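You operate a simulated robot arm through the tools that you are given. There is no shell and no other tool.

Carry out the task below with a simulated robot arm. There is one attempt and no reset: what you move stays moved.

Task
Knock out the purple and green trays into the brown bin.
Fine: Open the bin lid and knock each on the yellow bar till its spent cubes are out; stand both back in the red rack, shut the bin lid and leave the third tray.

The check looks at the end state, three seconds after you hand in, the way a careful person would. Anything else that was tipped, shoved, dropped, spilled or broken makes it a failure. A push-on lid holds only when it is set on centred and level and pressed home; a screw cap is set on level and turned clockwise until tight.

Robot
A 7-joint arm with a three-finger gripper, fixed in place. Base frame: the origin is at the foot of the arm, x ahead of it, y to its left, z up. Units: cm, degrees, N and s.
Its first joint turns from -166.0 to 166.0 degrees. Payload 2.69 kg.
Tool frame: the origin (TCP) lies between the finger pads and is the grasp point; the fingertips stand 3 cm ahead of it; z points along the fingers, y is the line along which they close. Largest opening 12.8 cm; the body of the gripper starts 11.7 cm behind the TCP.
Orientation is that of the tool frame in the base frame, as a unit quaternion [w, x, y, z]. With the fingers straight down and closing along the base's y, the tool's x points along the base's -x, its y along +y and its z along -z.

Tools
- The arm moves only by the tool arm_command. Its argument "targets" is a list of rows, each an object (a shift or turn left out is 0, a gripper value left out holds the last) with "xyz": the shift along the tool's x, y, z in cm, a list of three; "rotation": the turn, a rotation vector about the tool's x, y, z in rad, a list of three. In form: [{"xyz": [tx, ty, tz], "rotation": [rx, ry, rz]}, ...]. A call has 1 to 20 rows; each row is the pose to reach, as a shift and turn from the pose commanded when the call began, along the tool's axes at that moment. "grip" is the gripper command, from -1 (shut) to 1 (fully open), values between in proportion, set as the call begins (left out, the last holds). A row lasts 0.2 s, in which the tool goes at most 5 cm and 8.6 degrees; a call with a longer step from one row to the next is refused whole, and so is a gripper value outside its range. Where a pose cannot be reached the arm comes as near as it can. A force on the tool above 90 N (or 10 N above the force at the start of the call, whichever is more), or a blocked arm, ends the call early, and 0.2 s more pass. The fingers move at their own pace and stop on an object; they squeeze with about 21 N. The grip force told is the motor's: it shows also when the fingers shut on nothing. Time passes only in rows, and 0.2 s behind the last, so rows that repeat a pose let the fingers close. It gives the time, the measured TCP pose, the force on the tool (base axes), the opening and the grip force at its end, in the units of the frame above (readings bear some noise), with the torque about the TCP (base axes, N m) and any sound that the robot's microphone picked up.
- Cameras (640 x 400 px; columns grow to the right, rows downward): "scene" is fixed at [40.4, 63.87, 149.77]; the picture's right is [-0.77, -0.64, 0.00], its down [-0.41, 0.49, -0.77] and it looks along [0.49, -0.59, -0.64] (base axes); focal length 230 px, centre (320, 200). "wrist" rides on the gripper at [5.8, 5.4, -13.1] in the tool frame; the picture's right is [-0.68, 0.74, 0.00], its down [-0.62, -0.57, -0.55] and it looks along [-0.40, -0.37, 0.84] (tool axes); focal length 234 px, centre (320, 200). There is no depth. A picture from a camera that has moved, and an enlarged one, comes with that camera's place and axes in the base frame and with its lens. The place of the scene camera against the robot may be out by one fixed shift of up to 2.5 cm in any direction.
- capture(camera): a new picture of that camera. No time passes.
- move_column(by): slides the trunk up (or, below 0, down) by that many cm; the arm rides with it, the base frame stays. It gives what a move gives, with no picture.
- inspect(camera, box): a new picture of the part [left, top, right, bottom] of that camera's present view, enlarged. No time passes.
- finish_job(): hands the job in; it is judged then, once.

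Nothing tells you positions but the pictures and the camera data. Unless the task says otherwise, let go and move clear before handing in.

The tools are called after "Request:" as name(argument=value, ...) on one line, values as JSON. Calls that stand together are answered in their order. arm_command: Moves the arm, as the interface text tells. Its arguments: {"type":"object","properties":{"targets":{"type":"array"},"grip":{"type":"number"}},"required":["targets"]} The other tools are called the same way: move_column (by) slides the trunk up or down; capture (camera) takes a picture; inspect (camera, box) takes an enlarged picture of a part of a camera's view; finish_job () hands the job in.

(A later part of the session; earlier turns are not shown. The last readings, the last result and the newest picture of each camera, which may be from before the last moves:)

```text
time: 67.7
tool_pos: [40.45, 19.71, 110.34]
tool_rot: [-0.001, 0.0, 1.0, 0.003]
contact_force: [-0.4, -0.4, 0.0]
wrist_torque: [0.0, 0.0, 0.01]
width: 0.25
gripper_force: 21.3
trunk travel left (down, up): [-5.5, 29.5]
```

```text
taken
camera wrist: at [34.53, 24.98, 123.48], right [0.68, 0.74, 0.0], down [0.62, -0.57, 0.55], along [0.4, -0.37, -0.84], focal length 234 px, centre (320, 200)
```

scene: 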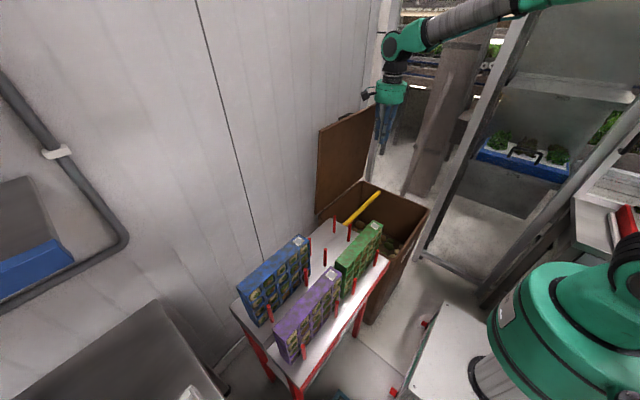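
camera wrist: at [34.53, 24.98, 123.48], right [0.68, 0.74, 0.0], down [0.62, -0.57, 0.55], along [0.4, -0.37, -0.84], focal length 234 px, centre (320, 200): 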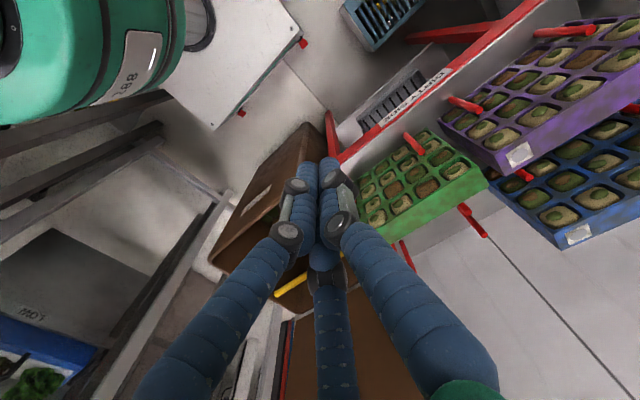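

Green is partly hidden behind a finger; I shift a bit toward −y and zoom in.

Request:
arm_command(targets=[{"xyz": [0, -4, 1]}, {"xyz": [0, -8, 2]}, {"xyz": [0, -12, 3]}, {"xyz": [0, -12, 3]}, {"xyz": [0, -12, 3]}])

Request:
inspect(camera="wrist", box=[360, 80, 560, 230])

Request:
inspect(camera="wrist", box=[400, 90, 520, 170])

```text
time: 68.9
tool_pos: [40.5, 7.63, 107.15]
tool_rot: [0.001, 0.0, 1.0, 0.003]
contact_force: [0.8, -0.3, 0.2]
wrist_torque: [0.02, 0.01, 0.01]
width: 0.25
gripper_force: 20.5
trunk travel left (down, up): [-5.5, 29.5]
```

```text
2.67 times, centred on (460, 155) of wrist
camera zoom: at [34.65, 13.01, 120.4], right [0.68, 0.74, 0.0], down [0.62, -0.57, 0.55], along [0.4, -0.37, -0.84], focal length 624 px, centre (-53, 320)
```

zoom: 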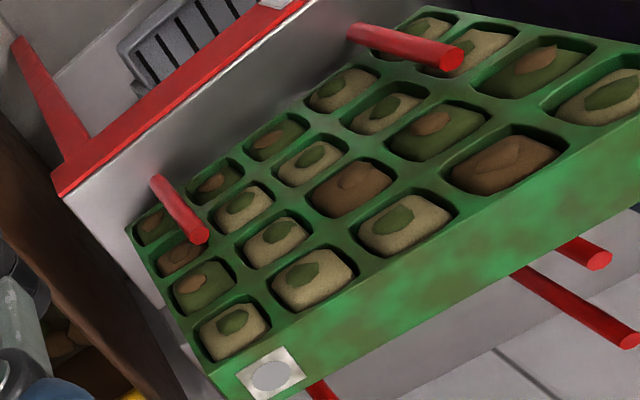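

```text
5.00 times, centred on (460, 130) of wrist
camera zoom: at [34.65, 13.01, 120.4], right [0.68, 0.74, 0.0], down [0.62, -0.57, 0.55], along [0.4, -0.37, -0.84], focal length 1171 px, centre (-380, 550)
```

zoom: 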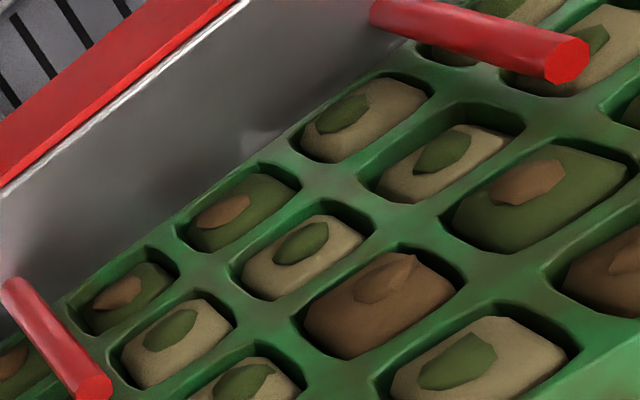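

I can locate the cells: green's columns are at y≈11.7, 16.1, 20.5, 24.8, 28.9, so the wall between columns 2 and 3 is at y≈18.3; the tray top is z≈95.5. I roll to +90° and go above that wall with the fingers open 8 cm.

Request:
arm_command(targets=[{"xyz": [-1.76, 0.97, -0.6], "rotation": [0, 0, 0.1428]}, {"xyz": [-3.5, 1.94, -1.2], "rotation": [0, 0, 0.2856]}, {"xyz": [-5.3, 2.9, -1.8], "rotation": [0, 0, 0.4284]}, {"xyz": [-7.0, 3.88, -2.0], "rotation": [0, 0, 0.5712]}, {"xyz": [-8.8, 4.85, -2.0], "rotation": [0, 0, 0.714]}, {"xyz": [-10.6, 5.8, -2.0], "rotation": [0, 0, 0.8568]}, {"xyz": [-12.3, 6.8, -2.0], "rotation": [0, 0, 0.9996]}, {"xyz": [-14.1, 7.76, -2.0], "rotation": [0, 0, 1.1424]}, {"xyz": [-15.9, 8.7, -2.0], "rotation": [0, 0, 1.2852]}, {"xyz": [-17.6, 9.7, -2.0], "rotation": [0, 0, 1.428]}, {"xyz": [-19.4, 10.67, -2.0], "rotation": [0, 0, 1.5708]}, {"xyz": [-19.4, 10.67, -2.0], "rotation": [0, 0, 1.5708]}], grip=0.25)

Request:
capture(camera="wrist")

Request:
inspect(camera="scene", box=[260, 160, 420, 300])

```text
time: 71.5
tool_pos: [60.1, 18.27, 109.26]
tool_rot: [-0.003, 0.708, 0.706, 0.002]
contact_force: [0.3, -0.4, 0.3]
wrist_torque: [-0.02, 0.07, -0.01]
width: 8.01
gripper_force: 0.0
trunk travel left (down, up): [-5.5, 29.5]
```

```text
taken
camera wrist: at [65.34, 24.08, 122.41], right [0.73, -0.68, 0.0], down [-0.57, -0.62, 0.55], along [-0.37, -0.4, -0.84], focal length 234 px, centre (320, 200)
```

wrist: 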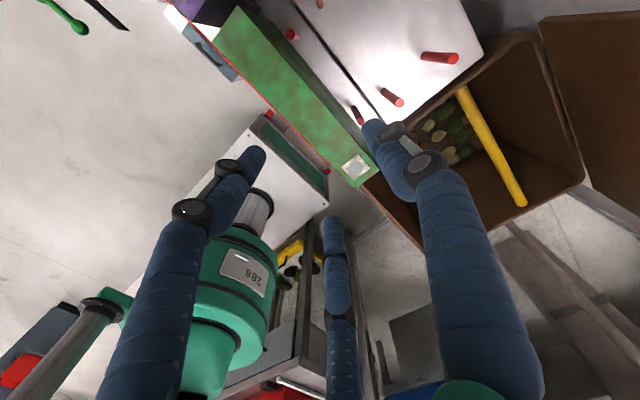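

```text
2.86 times, centred on (340, 230) of scene
camera zoom: at [40.4, 63.87, 149.77], right [-0.77, -0.64, 0.0], down [-0.41, 0.49, -0.77], along [0.49, -0.59, -0.64], focal length 656 px, centre (263, 114)
```

zoom: 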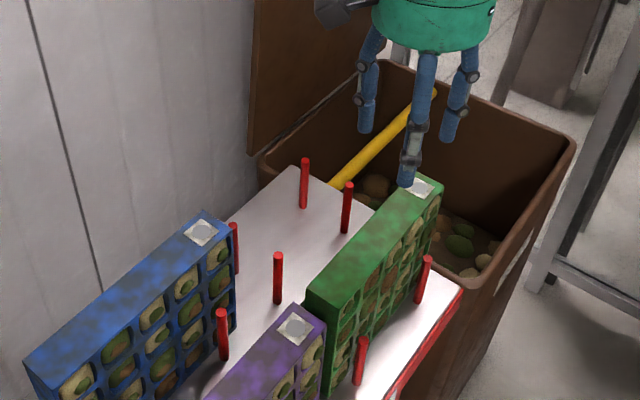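

The gripper is above the green tray, straddling it. I descend to put the fingertips about 7 cm below the tray top.

Request:
arm_command(targets=[{"xyz": [0, 0, 4]}, {"xyz": [0, 0, 8]}, {"xyz": [0, 0, 12]}, {"xyz": [0, 0, 15]}, {"xyz": [0, 0, 17]}, {"xyz": [0, 0, 18.3]}, {"xyz": [0, 0, 18.3]}])

Request:
capture(camera="wrist")

Request:
inspect(camera="scene", box=[300, 180, 420, 300])

```text
time: 73.1
tool_pos: [59.73, 18.34, 90.81]
tool_rot: [-0.002, 0.707, 0.707, 0.001]
contact_force: [-15.1, -7.5, 15.2]
wrist_torque: [0.18, 0.48, 1.61]
width: 9.21
gripper_force: 20.5
trunk travel left (down, up): [-5.5, 29.5]
```

```text
taken
camera wrist: at [65.11, 24.08, 104.04], right [0.74, -0.68, 0.0], down [-0.56, -0.62, 0.55], along [-0.37, -0.4, -0.84], focal length 234 px, centre (320, 200)
```

wrist: 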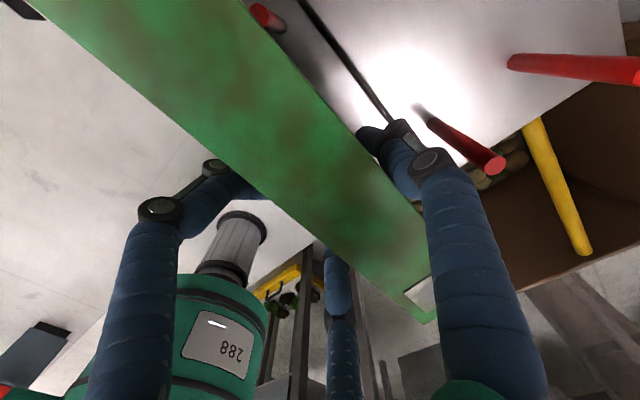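

```text
3.33 times, centred on (360, 240) of scene
camera zoom: at [40.4, 63.87, 149.77], right [-0.77, -0.64, 0.0], down [-0.41, 0.49, -0.77], along [0.49, -0.59, -0.64], focal length 765 px, centre (187, 67)
```

zoom: 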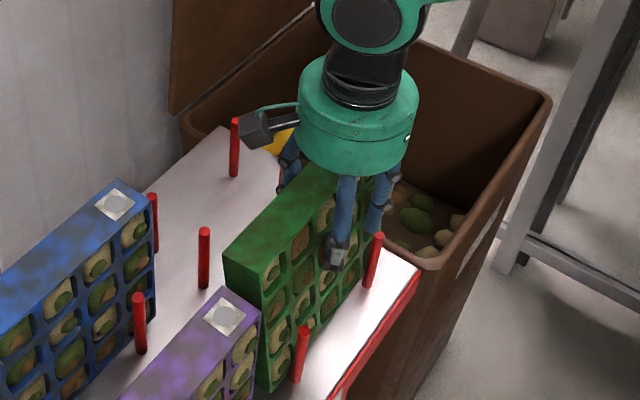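

There is contact: the fingers were pressed open from 8.0 to 9.2 cm and there's a twisting torque. I stop here and look closely at what touches.

Request:
inspect(camera="wrist", box=[320, 80, 520, 220])

Request:
inspect(camera="wrist", box=[120, 120, 360, 300])

Request:
inspect(camera="scene", box=[360, 200, 420, 280])

```text
2.86 times, centred on (420, 150) of wrist
camera zoom: at [65.11, 24.08, 104.04], right [0.74, -0.68, 0.0], down [-0.56, -0.62, 0.55], along [-0.37, -0.4, -0.84], focal length 669 px, centre (34, 343)
```

zoom: 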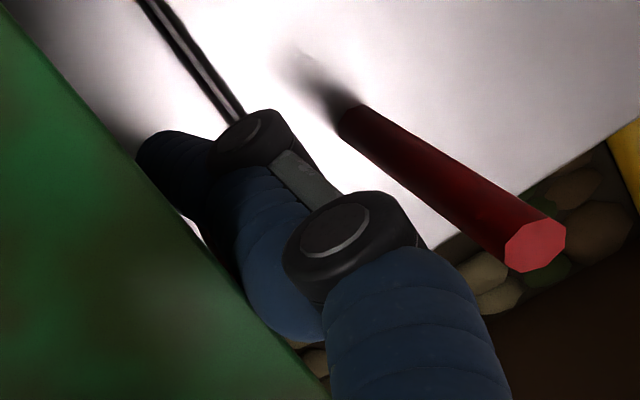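

```text
2.22 times, centred on (240, 210) of wrist
camera zoom: at [65.11, 24.08, 104.04], right [0.74, -0.68, 0.0], down [-0.56, -0.62, 0.55], along [-0.37, -0.4, -0.84], focal length 520 px, centre (498, 178)
```

zoom: 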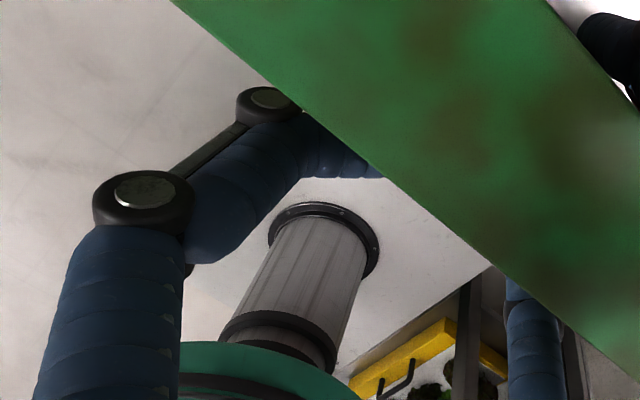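

```text
5.00 times, centred on (390, 240) of scene
camera zoom: at [40.4, 63.87, 149.77], right [-0.77, -0.64, 0.0], down [-0.41, 0.49, -0.77], along [0.49, -0.59, -0.64], focal length 1148 px, centre (-30, 0)
```

zoom: 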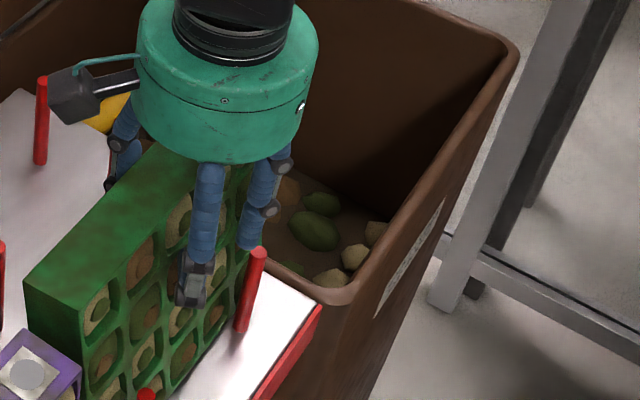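

The left/right finger tips appear right next to the rack posts. I raise 2.5 cm and check whether the load disappears.

Request:
arm_command(targets=[{"xyz": [0, 0, -1]}, {"xyz": [0, 0, -2]}, {"xyz": [0, 0, -2.5]}, {"xyz": [0, 0, -2.5]}])

Request:
inspect(camera="scene", box=[340, 190, 420, 290])

Request:
capture(camera="wrist")

```text
time: 74.1
tool_pos: [59.83, 18.43, 93.38]
tool_rot: [-0.002, 0.708, 0.706, 0.002]
contact_force: [-11.5, 0.4, -4.1]
wrist_torque: [-0.17, 0.79, 1.05]
width: 8.65
gripper_force: 20.9
trunk travel left (down, up): [-5.5, 29.5]
```

```text
4.00 times, centred on (380, 240) of scene
camera zoom: at [40.4, 63.87, 149.77], right [-0.77, -0.64, 0.0], down [-0.41, 0.49, -0.77], along [0.49, -0.59, -0.64], focal length 918 px, centre (80, 40)
```

zoom: 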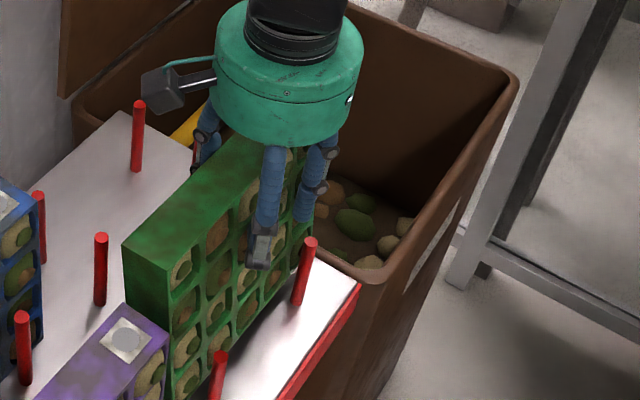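

```text
taken
camera wrist: at [65.23, 24.18, 106.56], right [0.74, -0.68, 0.0], down [-0.57, -0.62, 0.55], along [-0.37, -0.4, -0.84], focal length 234 px, centre (320, 200)
```

wrist: 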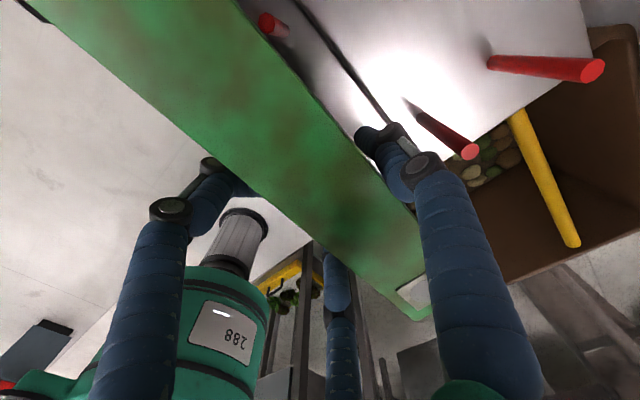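

Load persists even here (force at about y+5 cm equals the finger force), so a finger is pressing on the tray itself. I rise clear and check the tray has not been disturbed.

Request:
arm_command(targets=[{"xyz": [0, 0, -2]}, {"xyz": [0, 0, -5]}, {"xyz": [0, 0, -9]}, {"xyz": [0, 0, -13]}, {"xyz": [0, 0, -13]}])

Request:
inspect(camera="scene", box=[300, 190, 420, 290])

Request:
capture(camera="wrist")

```text
time: 75.3
tool_pos: [59.98, 18.37, 106.52]
tool_rot: [-0.001, 0.707, 0.707, 0.003]
contact_force: [0.5, 0.3, 3.7]
wrist_torque: [0.11, -0.01, -0.01]
width: 8.52
gripper_force: 0.6
trunk travel left (down, up): [-5.5, 29.5]
```

```text
4.00 times, centred on (360, 240) of scene
camera zoom: at [40.4, 63.87, 149.77], right [-0.77, -0.64, 0.0], down [-0.41, 0.49, -0.77], along [0.49, -0.59, -0.64], focal length 918 px, centre (160, 40)
```

zoom: 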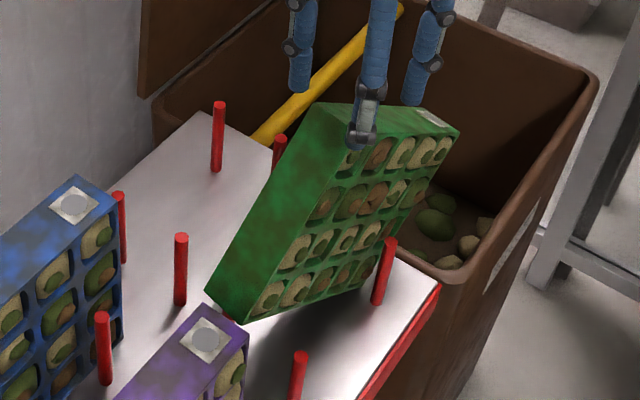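

```text
taken
camera wrist: at [65.31, 24.06, 119.72], right [0.74, -0.68, 0.0], down [-0.57, -0.62, 0.54], along [-0.37, -0.4, -0.84], focal length 234 px, centre (320, 200)
```

wrist: 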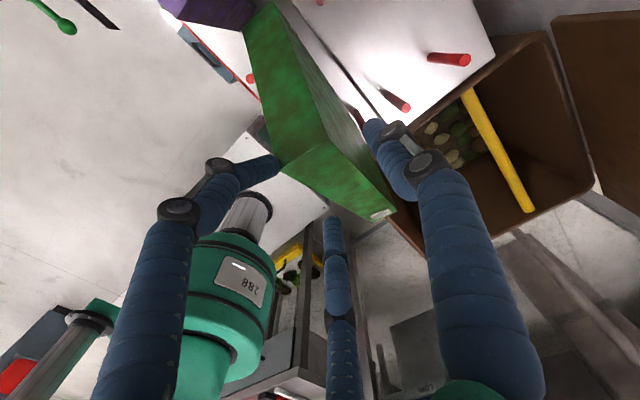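

The tray was caught and pulled up at one end: it is now tilted in the rack. I hold still and see where it settles.

Request:
arm_command(targets=[{"xyz": [0, 0, 0]}])

Request:
inspect(camera="scene", box=[300, 190, 420, 290])

Request:
capture(camera="wrist")

```text
time: 75.7
tool_pos: [59.98, 18.27, 106.38]
tool_rot: [-0.002, 0.708, 0.707, 0.002]
contact_force: [0.6, 1.3, 2.9]
wrist_torque: [0.08, 0.08, -0.02]
width: 8.57
gripper_force: 0.8
trunk travel left (down, up): [-5.5, 29.5]
```

```text
4.00 times, centred on (360, 240) of scene
camera zoom: at [40.4, 63.87, 149.77], right [-0.77, -0.64, 0.0], down [-0.41, 0.49, -0.77], along [0.49, -0.59, -0.64], focal length 918 px, centre (160, 40)
```

zoom: 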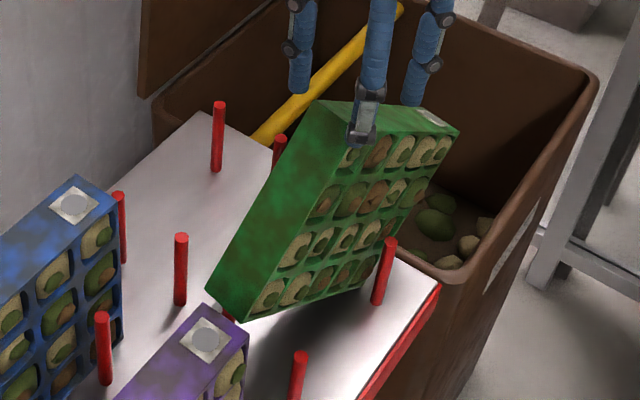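

```text
taken
camera wrist: at [65.34, 24.07, 119.6], right [0.74, -0.68, 0.0], down [-0.57, -0.62, 0.55], along [-0.37, -0.4, -0.84], focal length 234 px, centre (320, 200)
```

wrist: 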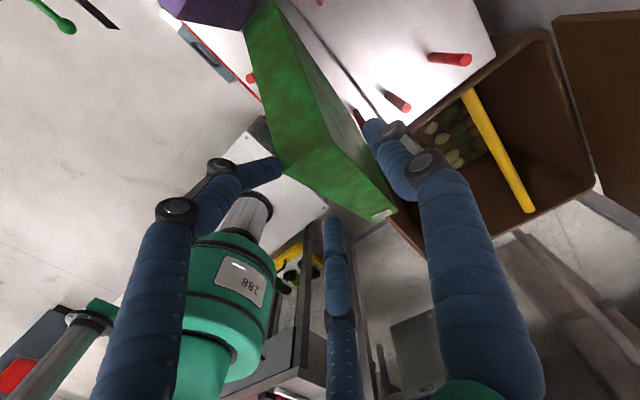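

The tray is hooked by a finger tip at its +y side and rests tilted on its bin-side corner. I lower it back the way it came, slowly.

Request:
arm_command(targets=[{"xyz": [0, 0, 1.5]}, {"xyz": [0, 0, 3]}, {"xyz": [0, 0, 4.5]}, {"xyz": [0, 0, 6]}])

Request:
inspect(camera="scene", box=[300, 190, 420, 290])

Request:
capture(camera="wrist")

```text
time: 76.7
tool_pos: [59.86, 18.33, 100.39]
tool_rot: [-0.003, 0.708, 0.707, 0.0]
contact_force: [-0.5, -0.8, -0.4]
wrist_torque: [0.03, -0.02, -0.01]
width: 8.01
gripper_force: 0.0
trunk travel left (down, up): [-5.5, 29.5]
```

```text
4.00 times, centred on (360, 240) of scene
camera zoom: at [40.4, 63.87, 149.77], right [-0.77, -0.64, 0.0], down [-0.41, 0.49, -0.77], along [0.49, -0.59, -0.64], focal length 918 px, centre (160, 40)
```

zoom: 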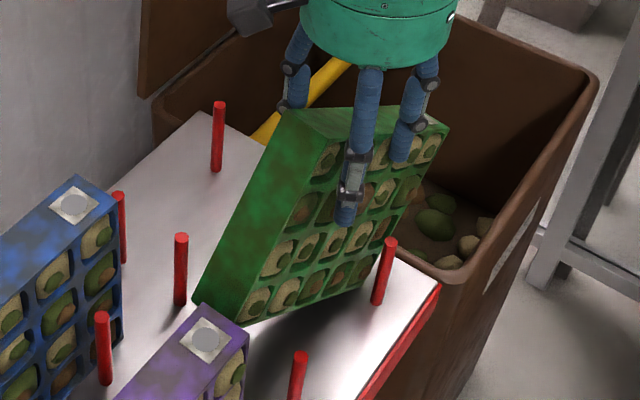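

```text
taken
camera wrist: at [65.25, 24.04, 113.61], right [0.74, -0.68, 0.0], down [-0.57, -0.62, 0.55], along [-0.37, -0.4, -0.84], focal length 234 px, centre (320, 200)
```

wrist: 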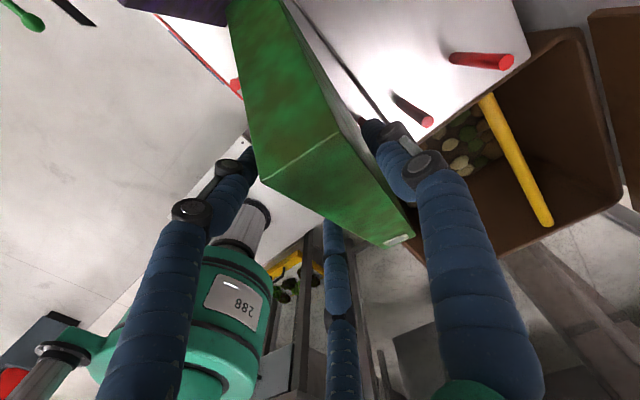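

The tray now stands perched: its +y bottom corner sits on the rear post, tilted ~28°. The force pattern shows the gripper really acts like the three-finger hand in the pictures (two fingers on the −tool-y side, spread ±4–5 cm), so I open fully and rise straight up, carefully.

Request:
arm_command(targets=[{"xyz": [0, 0, 0]}, {"xyz": [0, 0, 0]}, {"xyz": [0, 0, 0]}], grip=1)

Request:
capture(camera="wrist")

Request:
inspect(camera="scene", box=[300, 190, 420, 290])

```text
time: 77.5
tool_pos: [59.94, 18.24, 100.44]
tool_rot: [-0.001, 0.708, 0.707, 0.002]
contact_force: [-0.7, -0.4, -0.5]
wrist_torque: [-0.04, 0.01, -0.05]
width: 12.79
gripper_force: 0.1
trunk travel left (down, up): [-5.5, 29.5]
```

```text
taken
camera wrist: at [65.27, 24.05, 113.63], right [0.74, -0.68, 0.0], down [-0.57, -0.62, 0.55], along [-0.37, -0.4, -0.84], focal length 234 px, centre (320, 200)
```

wrist: 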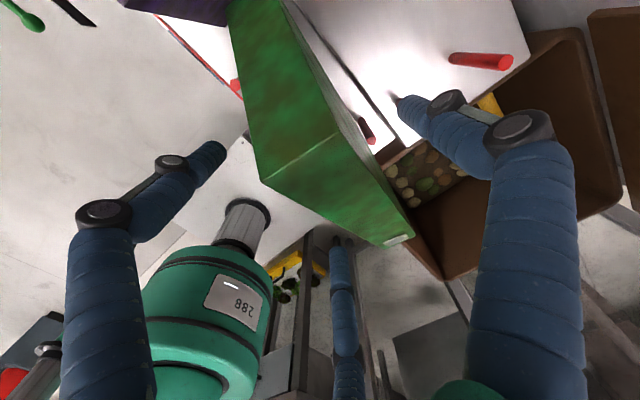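

```text
4.00 times, centred on (360, 240) of scene
camera zoom: at [40.4, 63.87, 149.77], right [-0.77, -0.64, 0.0], down [-0.41, 0.49, -0.77], along [0.49, -0.59, -0.64], focal length 918 px, centre (160, 40)
```

zoom: 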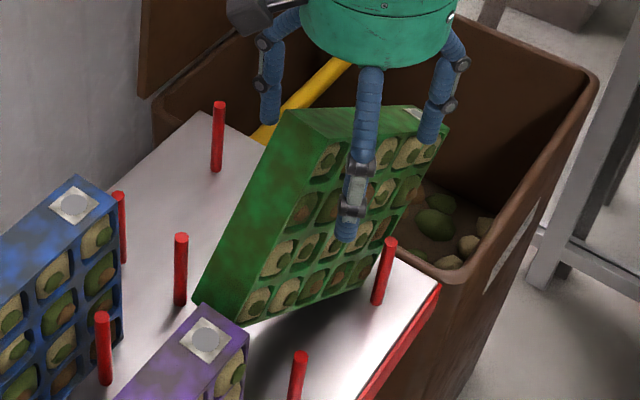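

Fingers are clear of the tray. I rise straight up and away, then test the reach of the opposite roll (−90°, single finger on the cell side) over the bin.

Request:
arm_command(targets=[{"xyz": [0, 0, -3]}, {"xyz": [0, 0, -7]}, {"xyz": [0, 0, -11.5]}, {"xyz": [0, 0, -16]}, {"xyz": [0, 0, -18]}])

Request:
inspect(camera="scene", box=[300, 190, 420, 290])

Request:
capture(camera="wrist")

```text
time: 78.7
tool_pos: [59.81, 18.35, 118.4]
tool_rot: [-0.002, 0.708, 0.707, 0.002]
contact_force: [1.5, 0.6, 0.0]
wrist_torque: [-0.03, -0.03, -0.01]
width: 12.8
gripper_force: 0.2
trunk travel left (down, up): [-5.5, 29.5]
```

```text
4.00 times, centred on (360, 240) of scene
camera zoom: at [40.4, 63.87, 149.77], right [-0.77, -0.64, 0.0], down [-0.41, 0.49, -0.77], along [0.49, -0.59, -0.64], focal length 918 px, centre (160, 40)
```

zoom: 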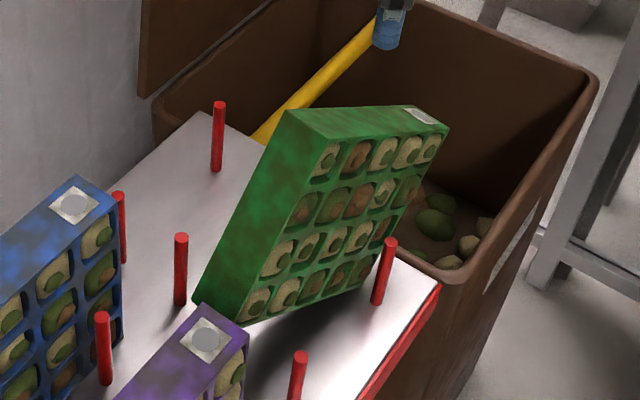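

```text
taken
camera wrist: at [65.19, 24.07, 131.58], right [0.74, -0.68, 0.0], down [-0.57, -0.62, 0.55], along [-0.37, -0.4, -0.84], focal length 234 px, centre (320, 200)
```

wrist: 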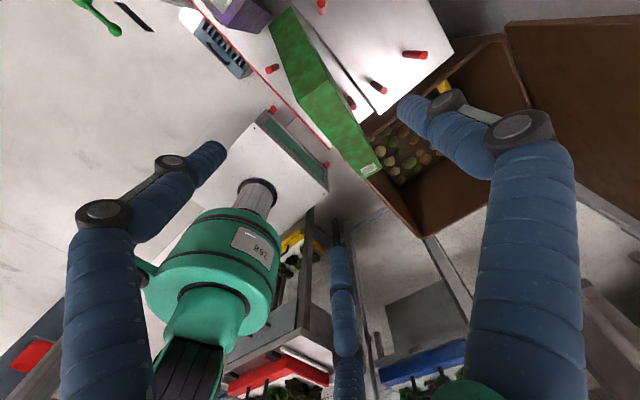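

The tray remains steady where it is. I now roll by −180° while moving over the bin to test the other orientation.

Request:
arm_command(targets=[{"xyz": [-1.7, 0.3, -0.2], "rotation": [0, 0, -0.1428]}, {"xyz": [-3.4, 0.6, -0.4], "rotation": [0, 0, -0.2856]}, {"xyz": [-5.1, 0.9, -0.6], "rotation": [0, 0, -0.4284]}, {"xyz": [-6.8, 1.2, -0.8], "rotation": [0, 0, -0.5712]}, {"xyz": [-8.5, 1.5, -1.0], "rotation": [0, 0, -0.714]}, {"xyz": [-10.2, 1.8, -1.2], "rotation": [0, 0, -0.8568]}, {"xyz": [-12, 2.1, -1.4], "rotation": [0, 0, -0.9996]}, {"xyz": [-14, 2.4, -1.6], "rotation": [0, 0, -1.1424]}, {"xyz": [-16, 2.8, -1.8], "rotation": [0, 0, -1.2852]}, {"xyz": [-18, 3.2, -2.0], "rotation": [0, 0, -1.428]}, {"xyz": [-20, 3.5, -2.0], "rotation": [0, 0, -1.5708]}, {"xyz": [-20, 3.5, -2.0], "rotation": [0, 0, -1.5708]}], grip=-1)

Request:
arm_command(targets=[{"xyz": [-0.3, -1.7, 0], "rotation": [0, 0, -0.1428]}, {"xyz": [-0.6, -3.4, 0], "rotation": [0, 0, -0.2856]}, {"xyz": [-0.9, -5.1, 0], "rotation": [0, 0, -0.4284]}, {"xyz": [-1.2, -6.8, 0], "rotation": [0, 0, -0.5712]}, {"xyz": [-1.5, -8.5, 0], "rotation": [0, 0, -0.714]}, {"xyz": [-1.8, -10.2, 0], "rotation": [0, 0, -0.8568]}, {"xyz": [-2.1, -12, 0], "rotation": [0, 0, -0.9996]}, {"xyz": [-2.4, -14, 0], "rotation": [0, 0, -1.1424]}, {"xyz": [-2.8, -16, 0], "rotation": [0, 0, -1.2852]}, {"xyz": [-3.2, -18, 0], "rotation": [0, 0, -1.428]}, {"xyz": [-3.5, -19, 0], "rotation": [0, 0, -1.5708]}, {"xyz": [-3.5, -19, 0], "rotation": [0, 0, -1.5708]}])

```text
time: 81.3
tool_pos: [63.32, -1.78, 120.37]
tool_rot: [0.0, 0.0, 1.0, 0.003]
contact_force: [-0.5, 0.1, 0.5]
wrist_torque: [0.0, 0.01, 0.03]
width: 0.23
gripper_force: 21.0
trunk travel left (down, up): [-5.5, 29.5]
```

```text
time: 83.9
tool_pos: [66.98, -20.77, 120.23]
tool_rot: [0.002, -0.707, 0.707, 0.002]
contact_force: [0.4, -1.0, -0.1]
wrist_torque: [0.01, 0.03, 0.01]
width: 0.21
gripper_force: 20.7
trunk travel left (down, up): [-5.5, 29.5]
```

Now test pitching the tool down to 30° in this orientation over the bin.

Request:
arm_command(targets=[{"xyz": [0, 0, 2], "rotation": [0.1496, 0, 0]}, {"xyz": [0, 0, 4], "rotation": [0.2992, 0, 0]}, {"xyz": [0, 0, 6], "rotation": [0.4488, 0, 0]}, {"xyz": [0, 0, 8], "rotation": [0.5984, 0, 0]}, {"xyz": [0, 0, 10], "rotation": [0.748, 0, 0]}, {"xyz": [0, 0, 12], "rotation": [0.8976, 0, 0]}, {"xyz": [0, 0, 15], "rotation": [1.0472, 0, 0]}, {"xyz": [0, 0, 15], "rotation": [1.0472, 0, 0]}])

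Request:
capture(camera="wrist")

Request:
capture(camera="scene")

```text
time: 85.7
tool_pos: [66.78, -20.65, 107.18]
tool_rot: [0.323, -0.629, 0.63, -0.322]
contact_force: [0.0, -0.4, -2.1]
wrist_torque: [-0.02, -0.13, 0.03]
width: 0.23
gripper_force: 20.9
out of reach, approached as far as the arm can: row 7, 8
trunk travel left (down, up): [-5.5, 29.5]
```

```text
taken
camera wrist: at [53.06, -26.58, 110.57], right [-0.43, 0.68, -0.59], down [-0.11, 0.61, 0.78], along [0.9, 0.4, -0.19], focal length 234 px, centre (320, 200)
```

wrist: 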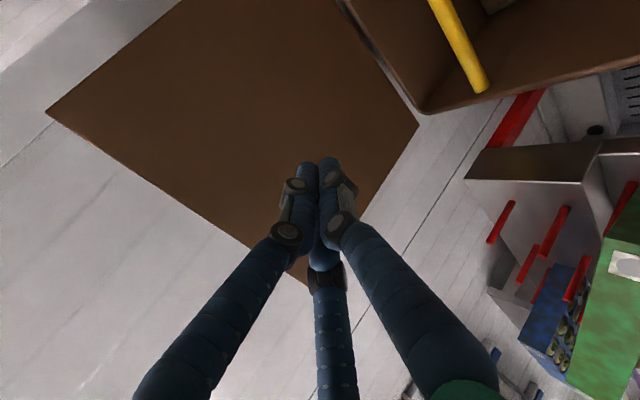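

```text
taken
```

scene: 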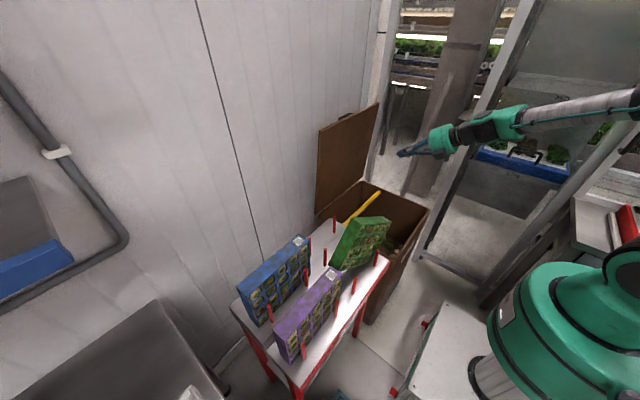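

In this orientation the arm reaches pitch ≈36° at z 107. I test whether it can descend to about z 87 with that pitch.

Request:
arm_command(targets=[{"xyz": [0, 3.25, 2.33]}, {"xyz": [0, 6.5, 4.67]}, {"xyz": [0, 9.74, 7.0]}, {"xyz": [0, 13, 9.34]}, {"xyz": [0, 16.24, 11.67]}, {"xyz": [0, 16.24, 11.67]}])

```text
time: 87.1
tool_pos: [70.55, -19.21, 96.74]
tool_rot: [0.284, -0.636, 0.658, -0.286]
contact_force: [0.9, -1.3, -0.3]
wrist_torque: [-0.02, 0.0, 0.05]
width: 0.23
gripper_force: 21.3
out of reach, approached as far as the arm can: row 1, 2, 3, 4, 5, 6
trunk travel left (down, up): [-5.5, 29.5]
```

Not reachable that way. The wrist roll may have a limit in this turning direction, so I go back to tool-down and reach the same orientation by turning the other way round (+360° in total).

Request:
arm_command(targets=[{"xyz": [0, -2.5, -2.2], "rotation": [-0.1384, 0, -0.005]}, {"xyz": [0, -5, -4.4], "rotation": [-0.2768, 0, -0.01]}, {"xyz": [0, -7.5, -6.7], "rotation": [-0.4152, 0, -0.016]}, {"xyz": [0, -10, -9], "rotation": [-0.5536, 0, -0.021]}, {"xyz": [0, -12.5, -11.2], "rotation": [-0.692, 0, -0.027]}, {"xyz": [0, -14.9, -13.4], "rotation": [-0.8305, -0.003, -0.032]}, {"xyz": [0, -14.9, -13.4], "rotation": [-0.8305, -0.003, -0.032]}])

Request:
arm_command(targets=[{"xyz": [0, 0, 0], "rotation": [0, 0, 0.148]}, {"xyz": [0, 0, 0], "rotation": [0, 0, 0.296]}, {"xyz": [0, 0, 0], "rotation": [0, 0, 0.444]}, {"xyz": [0, 0, 0], "rotation": [0, 0, 0.592]}, {"xyz": [0, 0, 0], "rotation": [0, 0, 0.74]}, {"xyz": [0, 0, 0], "rotation": [0, 0, 0.888]}, {"xyz": [0, 0, 0], "rotation": [0, 0, 1.036]}, {"xyz": [0, 0, 0], "rotation": [0, 0, 1.184]}, {"xyz": [0, 0, 0], "rotation": [0, 0, 1.332]}, {"xyz": [0, 0, 0], "rotation": [0, 0, 1.48]}, {"xyz": [0, 0, 0], "rotation": [0, 0, 1.5708]}])

Request:
arm_command(targets=[{"xyz": [0, 0, 0], "rotation": [0, 0, 0.148]}, {"xyz": [0, 0, 0], "rotation": [0, 0, 0.296]}, {"xyz": [0, 0, 0], "rotation": [0, 0, 0.444]}, {"xyz": [0, 0, 0], "rotation": [0, 0, 0.592]}, {"xyz": [0, 0, 0], "rotation": [0, 0, 0.74]}, {"xyz": [0, 0, 0], "rotation": [0, 0, 0.888]}, {"xyz": [0, 0, 0], "rotation": [0, 0, 1.036]}, {"xyz": [0, 0, 0], "rotation": [0, 0, 1.184]}, {"xyz": [0, 0, 0], "rotation": [0, 0, 1.332]}, {"xyz": [0, 0, 0], "rotation": [0, 0, 1.48]}, {"xyz": [0, 0, 0], "rotation": [0, 0, 1.5708]}])

Request:
arm_command(targets=[{"xyz": [0, 0, 0], "rotation": [0, 0, 0.148]}, {"xyz": [0, 0, 0], "rotation": [0, 0, 0.296]}, {"xyz": [0, 0, 0], "rotation": [0, 0, 0.444]}, {"xyz": [0, 0, 0], "rotation": [0, 0, 0.592]}, {"xyz": [0, 0, 0], "rotation": [0, 0, 0.74]}, {"xyz": [0, 0, 0], "rotation": [0, 0, 0.888]}, {"xyz": [0, 0, 0], "rotation": [0, 0, 1.036]}, {"xyz": [0, 0, 0], "rotation": [0, 0, 1.184]}, {"xyz": [0, 0, 0], "rotation": [0, 0, 1.332]}, {"xyz": [0, 0, 0], "rotation": [0, 0, 1.48]}, {"xyz": [0, 0, 0], "rotation": [0, 0, 1.5708]}])

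```text
time: 88.7
tool_pos: [70.53, -19.53, 116.46]
tool_rot: [-0.001, -0.706, 0.708, 0.002]
contact_force: [0.8, 0.2, 0.2]
wrist_torque: [0.01, 0.03, 0.02]
width: 0.22
gripper_force: 21.1
trunk travel left (down, up): [-5.5, 29.5]
```

```text
time: 91.1
tool_pos: [70.68, -19.39, 116.6]
tool_rot: [-0.001, 0.002, 1.0, -0.001]
contact_force: [-0.5, 0.6, -0.1]
wrist_torque: [0.01, 0.03, 0.01]
width: 0.23
gripper_force: 21.4
trunk travel left (down, up): [-5.5, 29.5]
```

```text
time: 93.5
tool_pos: [70.62, -19.41, 116.57]
tool_rot: [-0.001, 0.708, 0.706, -0.001]
contact_force: [-0.1, -1.1, 0.0]
wrist_torque: [-0.01, 0.03, -0.01]
width: 0.24
gripper_force: 21.3
trunk travel left (down, up): [-5.5, 29.5]
```

```text
time: 95.9
tool_pos: [70.6, -19.48, 116.57]
tool_rot: [0.0, 1.0, -0.001, -0.001]
contact_force: [0.6, -0.6, -0.3]
wrist_torque: [0.0, -0.02, -0.01]
width: 0.24
gripper_force: 21.5
trunk travel left (down, up): [-5.5, 29.5]
```

Rz = +180° reached with no limit. Continue +90° more.

Request:
arm_command(targets=[{"xyz": [0, 0, 0], "rotation": [0, 0, 0.148]}, {"xyz": [0, 0, 0], "rotation": [0, 0, 0.296]}, {"xyz": [0, 0, 0], "rotation": [0, 0, 0.444]}, {"xyz": [0, 0, 0], "rotation": [0, 0, 0.592]}, {"xyz": [0, 0, 0], "rotation": [0, 0, 0.74]}, {"xyz": [0, 0, 0], "rotation": [0, 0, 0.888]}, {"xyz": [0, 0, 0], "rotation": [0, 0, 1.036]}, {"xyz": [0, 0, 0], "rotation": [0, 0, 1.184]}, {"xyz": [0, 0, 0], "rotation": [0, 0, 1.332]}, {"xyz": [0, 0, 0], "rotation": [0, 0, 1.48]}, {"xyz": [0, 0, 0], "rotation": [0, 0, 1.5708]}])

```text
time: 98.5
tool_pos: [51.46, -13.04, 73.79]
tool_rot: [-0.041, 0.78, -0.623, 0.039]
contact_force: [-2.4, 1.5, 0.2]
wrist_torque: [-0.18, -0.24, -0.07]
width: 0.26
gripper_force: 20.8
out of reach, approached as far as the arm can: row 2, 3, 4, 5, 6, 7, 8, 9, 10, 11
trunk travel left (down, up): [-5.5, 29.5]
stopped in row 11: the arm was blocked; the commanded pose is now the measured one
```

The arm hit its roll limit and was drawn down near the bin's front rim. I look before moving anything.

Request:
capture(camera="scene")

Request:
capture(camera="wrist")

Request:
inspect(camera="scene", box=[340, 120, 520, 300])

```text
taken
```

scene: 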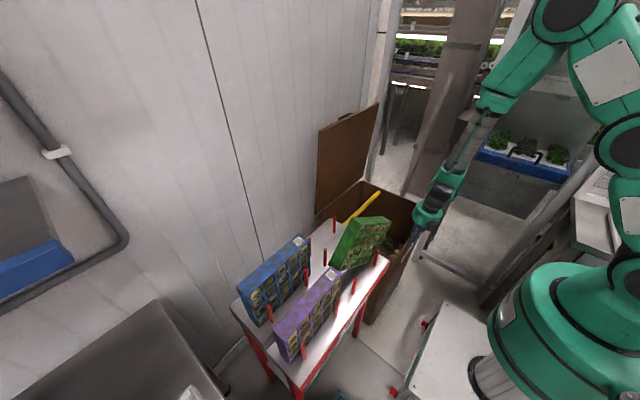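

```text
taken
camera wrist: at [46.1, -20.22, 86.59], right [-0.86, 0.5, -0.09], down [0.35, 0.72, 0.6], along [0.36, 0.49, -0.79], focal length 234 px, centre (320, 200)
```

wrist: 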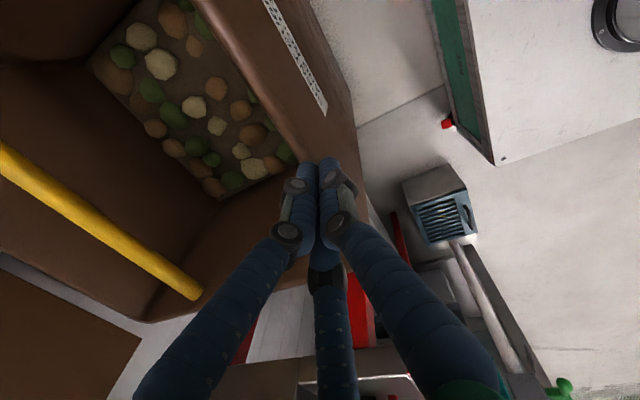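

```text
2.22 times, centred on (430, 210) of scene
camera zoom: at [40.4, 63.87, 149.77], right [-0.77, -0.64, 0.0], down [-0.41, 0.49, -0.77], along [0.49, -0.59, -0.64], focal length 510 px, centre (76, 178)
```

zoom: 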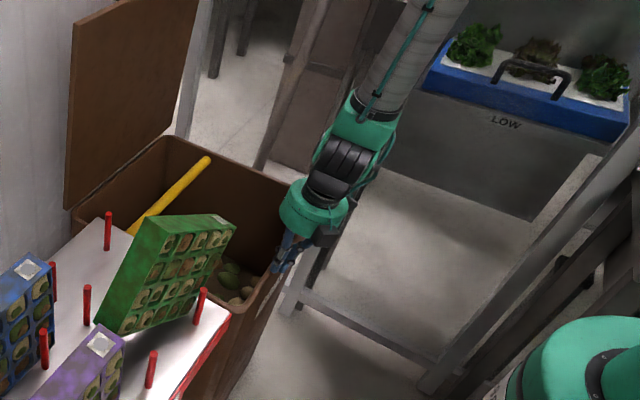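

Nothing appears displaced. I rise straight up from the rim.

Request:
arm_command(targets=[{"xyz": [0, -0.3, -3]}, {"xyz": [0, -0.7, -7]}, {"xyz": [0.1, -1.2, -11.5]}, {"xyz": [0.1, -1.8, -16]}, {"xyz": [0.2, -2.3, -20.5]}, {"xyz": [0.2, -2.8, -24.8]}, {"xyz": [0.2, -2.8, -24.8]}])

Request:
capture(camera="scene")

```text
time: 100.1
tool_pos: [47.31, -12.27, 80.0]
tool_rot: [-0.05, 0.781, -0.621, 0.05]
contact_force: [0.2, -0.6, 0.5]
wrist_torque: [0.05, -0.03, -0.02]
width: 0.22
gripper_force: 20.5
out of reach, approached as far as the arm can: row 1, 2, 3, 4, 5, 6, 7
trunk travel left (down, up): [-5.5, 29.5]
```

```text
taken
```

scene: 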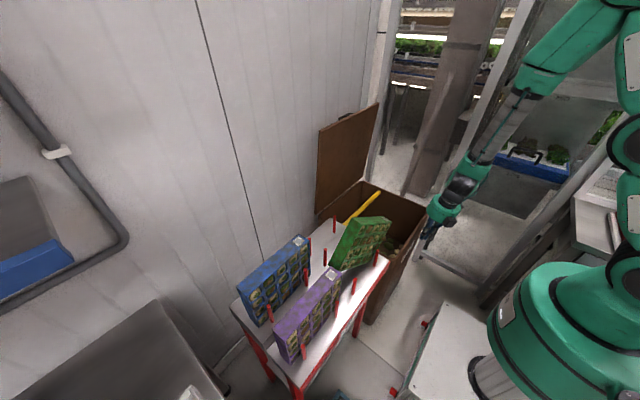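

The roll limit still binds; I unwind the roll by about −75° while rising.

Request:
arm_command(targets=[{"xyz": [0, 0, -1], "rotation": [0, 0, -0.148]}, {"xyz": [0, 0, -2], "rotation": [0, 0, -0.296]}, {"xyz": [0, 0, -4], "rotation": [0, 0, -0.444]}, {"xyz": [0, -0.5, -7], "rotation": [0, 0, -0.592]}, {"xyz": [0, -1, -11], "rotation": [0, 0, -0.74]}, {"xyz": [0, -1.6, -15], "rotation": [0, 0, -0.888]}, {"xyz": [0, -2, -19.5], "rotation": [0, 0, -1.036]}, {"xyz": [0, -2.5, -24], "rotation": [0, 0, -1.184]}, {"xyz": [0, -2.5, -28], "rotation": [0, 0, -1.332]}, {"xyz": [0, -2.5, -30], "rotation": [0, 0, -1.332]}])

Request:
capture(camera="scene")

```text
time: 102.3
tool_pos: [46.82, -12.33, 110.45]
tool_rot: [-0.009, 0.998, -0.007, 0.055]
contact_force: [0.2, -0.9, -0.3]
wrist_torque: [0.0, 0.0, -0.05]
width: 0.24
gripper_force: 21.2
out of reach, approached as far as the arm can: row 1, 2, 3, 4, 5, 6, 7
trunk travel left (down, up): [-5.5, 29.5]
```

```text
taken
```

scene: 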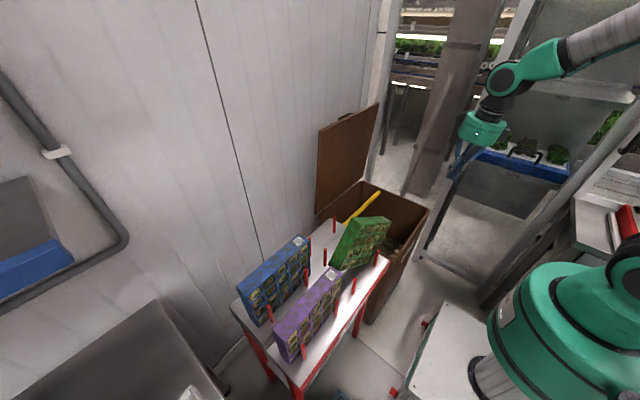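

Recovered at roll ≈180°. Now I test a different route: at this roll, move over the bin, pitch, and then roll further (+90°) while pitched, to get the single finger underneath.

Request:
arm_command(targets=[{"xyz": [3.8, 1.5, -0.3], "rotation": [-0.004, -0.022, -0.003]}, {"xyz": [7.7, 3.1, -0.6], "rotation": [-0.007, -0.044, -0.006]}, {"xyz": [11.5, 4.6, -0.9], "rotation": [-0.011, -0.066, -0.008]}, {"xyz": [15.4, 6.2, -1.2], "rotation": [-0.014, -0.088, -0.011]}, {"xyz": [19.2, 7.7, -1.5], "rotation": [-0.018, -0.11, -0.014]}, {"xyz": [19.2, 7.7, -1.5], "rotation": [-0.018, -0.11, -0.014]}])

Request:
arm_command(targets=[{"xyz": [0, 0, 0], "rotation": [0, 0.1454, 0]}, {"xyz": [0, 0, 0], "rotation": [0, 0.2909, 0]}, {"xyz": [0, 0, 0], "rotation": [0, 0.4363, 0]}, {"xyz": [0, 0, 0], "rotation": [0, 0.5818, 0]}, {"xyz": [0, 0, 0], "rotation": [0, 0.7272, 0]}, {"xyz": [0, 0, 0], "rotation": [0, 0.8727, 0]}, {"xyz": [0, 0, 0], "rotation": [0, 0.8727, 0]}])

```text
time: 103.7
tool_pos: [65.62, -20.34, 113.64]
tool_rot: [0.0, 1.0, 0.0, -0.002]
contact_force: [0.4, 0.1, -0.6]
wrist_torque: [0.0, 0.04, -0.02]
width: 0.23
gripper_force: 21.0
trunk travel left (down, up): [-5.5, 29.5]
```

```text
time: 105.3
tool_pos: [65.54, -20.26, 113.75]
tool_rot: [0.001, 0.906, 0.001, 0.424]
contact_force: [-0.7, 0.1, -0.2]
wrist_torque: [-0.02, 0.02, 0.03]
width: 0.22
gripper_force: 21.1
trunk travel left (down, up): [-5.5, 29.5]
```

Pitch 40° at roll 180° works. Now roll +42° further as a test.

Request:
arm_command(targets=[{"xyz": [0, 0, 0], "rotation": [0, 0, 0.148]}, {"xyz": [0, 0, 0], "rotation": [0, 0, 0.296]}, {"xyz": [0, 0, 0], "rotation": [0, 0, 0.444]}])

```text
time: 106.1
tool_pos: [65.56, -20.33, 113.8]
tool_rot: [-0.092, 0.884, -0.2, 0.411]
contact_force: [0.0, -0.3, -0.5]
wrist_torque: [0.01, 0.0, -0.02]
width: 0.24
gripper_force: 20.7
trunk travel left (down, up): [-5.5, 29.5]
```

Request:
arm_command(targets=[{"xyz": [0, 0, 0], "rotation": [0, 0, 0.148]}, {"xyz": [0, 0, 0], "rotation": [0, 0, 0.296]}, {"xyz": [0, 0, 0], "rotation": [0, 0, 0.444]}, {"xyz": [0, 0, 0], "rotation": [0, 0, 0.592]}])

```text
time: 107.1
tool_pos: [65.54, -20.41, 113.85]
tool_rot: [-0.21, 0.788, -0.45, 0.366]
contact_force: [-0.5, 0.2, -0.1]
wrist_torque: [0.0, 0.0, 0.01]
width: 0.21
gripper_force: 20.5
trunk travel left (down, up): [-5.5, 29.5]
```

The roll goes on without limit so far (59°). I complete it to +90°.

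Request:
arm_command(targets=[{"xyz": [0, 0, 0], "rotation": [0, 0, 0.14]}, {"xyz": [0, 0, 0], "rotation": [0, 0, 0.28]}, {"xyz": [0, 0, 0], "rotation": [0, 0, 0.42]}, {"xyz": [0, 0, 0], "rotation": [0, 0, 0.535]}, {"xyz": [0, 0, 0], "rotation": [0, 0, 0.535]}])

Request:
capture(camera="wrist")

Request:
capture(camera="scene")

```text
time: 108.3
tool_pos: [65.61, -20.41, 113.84]
tool_rot: [0.298, -0.641, 0.641, -0.299]
contact_force: [0.3, 0.6, 0.1]
wrist_torque: [0.0, 0.02, -0.05]
width: 0.22
gripper_force: 21.2
trunk travel left (down, up): [-5.5, 29.5]
```

```text
taken
camera wrist: at [52.11, -26.21, 118.16], right [-0.47, 0.68, -0.56], down [-0.06, 0.62, 0.79], along [0.88, 0.4, -0.25], focal length 234 px, centre (320, 200)
```

wrist: 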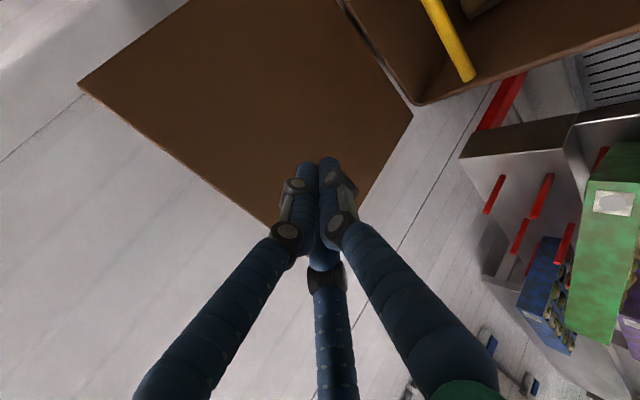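

```text
taken
```

scene: 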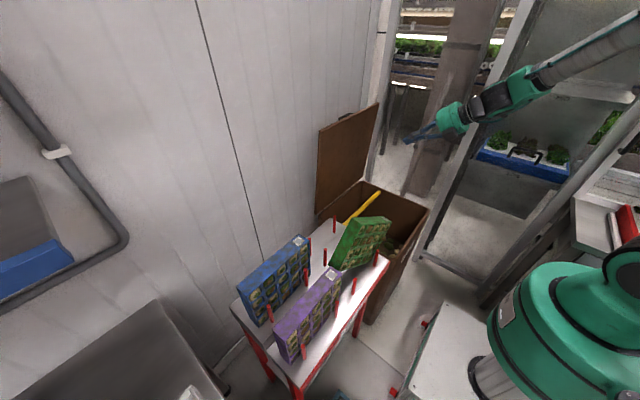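

That worked: exact pitch 40° with the single finger underneath. Now test descending to z≈85 in this branch.

Request:
arm_command(targets=[{"xyz": [0, 3.4, 3.18]}, {"xyz": [0, 6.85, 6.36]}, {"xyz": [0, 10.3, 9.54]}, {"xyz": [0, 13.7, 12.7]}, {"xyz": [0, 17.1, 15.9]}, {"xyz": [0, 20.55, 19.08]}, {"xyz": [0, 20.55, 19.08]}])

Request:
arm_command(targets=[{"xyz": [0, 0, 0], "rotation": [0.1, 0, 0]}, {"xyz": [0, 0, 0], "rotation": [0.2, 0, 0]}, {"xyz": [0, 0, 0], "rotation": [0.3, 0, 0]}, {"xyz": [0, 0, 0], "rotation": [0.3, 0, 0]}])

Request:
capture(camera="wrist")

```text
time: 109.9
tool_pos: [66.83, -20.34, 85.72]
tool_rot: [-0.298, 0.641, -0.641, 0.299]
contact_force: [0.0, 0.0, 0.2]
wrist_torque: [0.02, 0.02, 0.01]
width: 0.21
gripper_force: 20.8
trunk travel left (down, up): [-5.5, 29.5]
```

```text
time: 110.9
tool_pos: [67.01, -20.43, 85.84]
tool_rot: [-0.391, 0.59, -0.588, 0.392]
contact_force: [0.2, 0.4, 0.5]
wrist_torque: [-0.02, -0.02, 0.0]
width: 0.24
gripper_force: 20.4
trunk travel left (down, up): [-5.5, 29.5]
```

```text
taken
camera wrist: at [52.79, -26.25, 85.93], right [-0.29, 0.68, -0.68], down [-0.29, 0.62, 0.73], along [0.91, 0.4, 0.02], focal length 234 px, centre (320, 200)
```

wrist: 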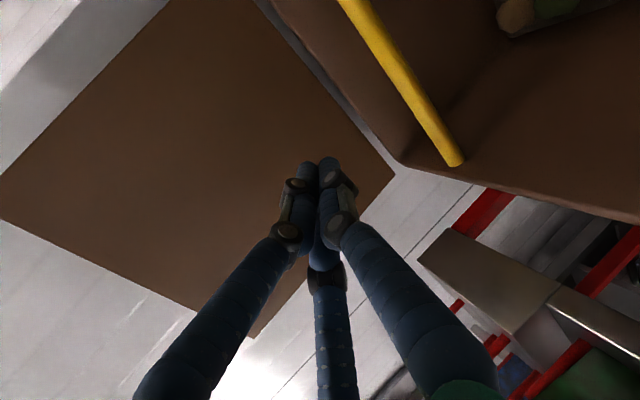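

The pitched pose is reachable down to pitch 23° at z 86 in this branch, so dumping with the single finger underneath will work. I return: up, un-roll −90°, and back to tool-down.

Request:
arm_command(targets=[{"xyz": [0, -4.3, -1.8], "rotation": [-0.05, 0, 0]}, {"xyz": [0, -8.6, -3.6], "rotation": [-0.1, 0, 0]}, {"xyz": [0, -12.9, -5.4], "rotation": [-0.15, 0, 0]}, {"xyz": [0, -17.2, -7.2], "rotation": [-0.2, 0, 0]}, {"xyz": [0, -21.5, -9], "rotation": [-0.25, 0, 0]}, {"xyz": [0, -25.8, -10.85], "rotation": [-0.3, 0, 0]}, {"xyz": [0, -25.8, -10.85], "rotation": [-0.3, 0, 0]}])

Request:
arm_command(targets=[{"xyz": [0, 0, 0], "rotation": [0, 0, -0.148]}, {"xyz": [0, 0, 0], "rotation": [0, 0, -0.296]}, {"xyz": [0, 0, 0], "rotation": [0, 0, -0.444]}, {"xyz": [0, 0, 0], "rotation": [0, 0, -0.592]}, {"xyz": [0, 0, 0], "rotation": [0, 0, -0.74]}, {"xyz": [0, 0, 0], "rotation": [0, 0, -0.888]}, {"xyz": [0, 0, 0], "rotation": [0, 0, -1.036]}, {"xyz": [0, 0, 0], "rotation": [0, 0, -1.184]}, {"xyz": [0, 0, 0], "rotation": [0, 0, -1.332]}, {"xyz": [0, 0, 0], "rotation": [0, 0, -1.48]}, {"xyz": [0, 0, 0], "rotation": [0, 0, -1.5708]}])

Request:
arm_command(targets=[{"xyz": [0, 0, 0], "rotation": [0, -0.1454, 0]}, {"xyz": [0, 0, 0], "rotation": [0, -0.2909, 0]}, {"xyz": [0, 0, 0], "rotation": [0, -0.4363, 0]}, {"xyz": [0, 0, 0], "rotation": [0, -0.5818, 0]}, {"xyz": [0, 0, 0], "rotation": [0, -0.7272, 0]}, {"xyz": [0, 0, 0], "rotation": [0, -0.8727, 0]}, {"xyz": [0, 0, 0], "rotation": [0, -0.8727, 0]}])

```text
time: 112.5
tool_pos: [66.91, -20.49, 113.76]
tool_rot: [0.298, -0.641, 0.641, -0.3]
contact_force: [0.6, -0.1, -0.9]
wrist_torque: [0.0, -0.01, -0.04]
width: 0.22
gripper_force: 20.5
trunk travel left (down, up): [-5.5, 29.5]
```

```text
time: 114.9
tool_pos: [66.91, -20.43, 113.78]
tool_rot: [0.0, 0.906, 0.001, 0.423]
contact_force: [-0.3, -0.3, -0.1]
wrist_torque: [-0.05, 0.0, 0.03]
width: 0.22
gripper_force: 21.3
trunk travel left (down, up): [-5.5, 29.5]
```

```text
time: 116.5
tool_pos: [66.97, -20.32, 113.64]
tool_rot: [0.001, 1.0, 0.0, -0.002]
contact_force: [0.9, -0.3, -1.0]
wrist_torque: [-0.02, 0.07, 0.01]
width: 0.24
gripper_force: 21.2
trunk travel left (down, up): [-5.5, 29.5]
```

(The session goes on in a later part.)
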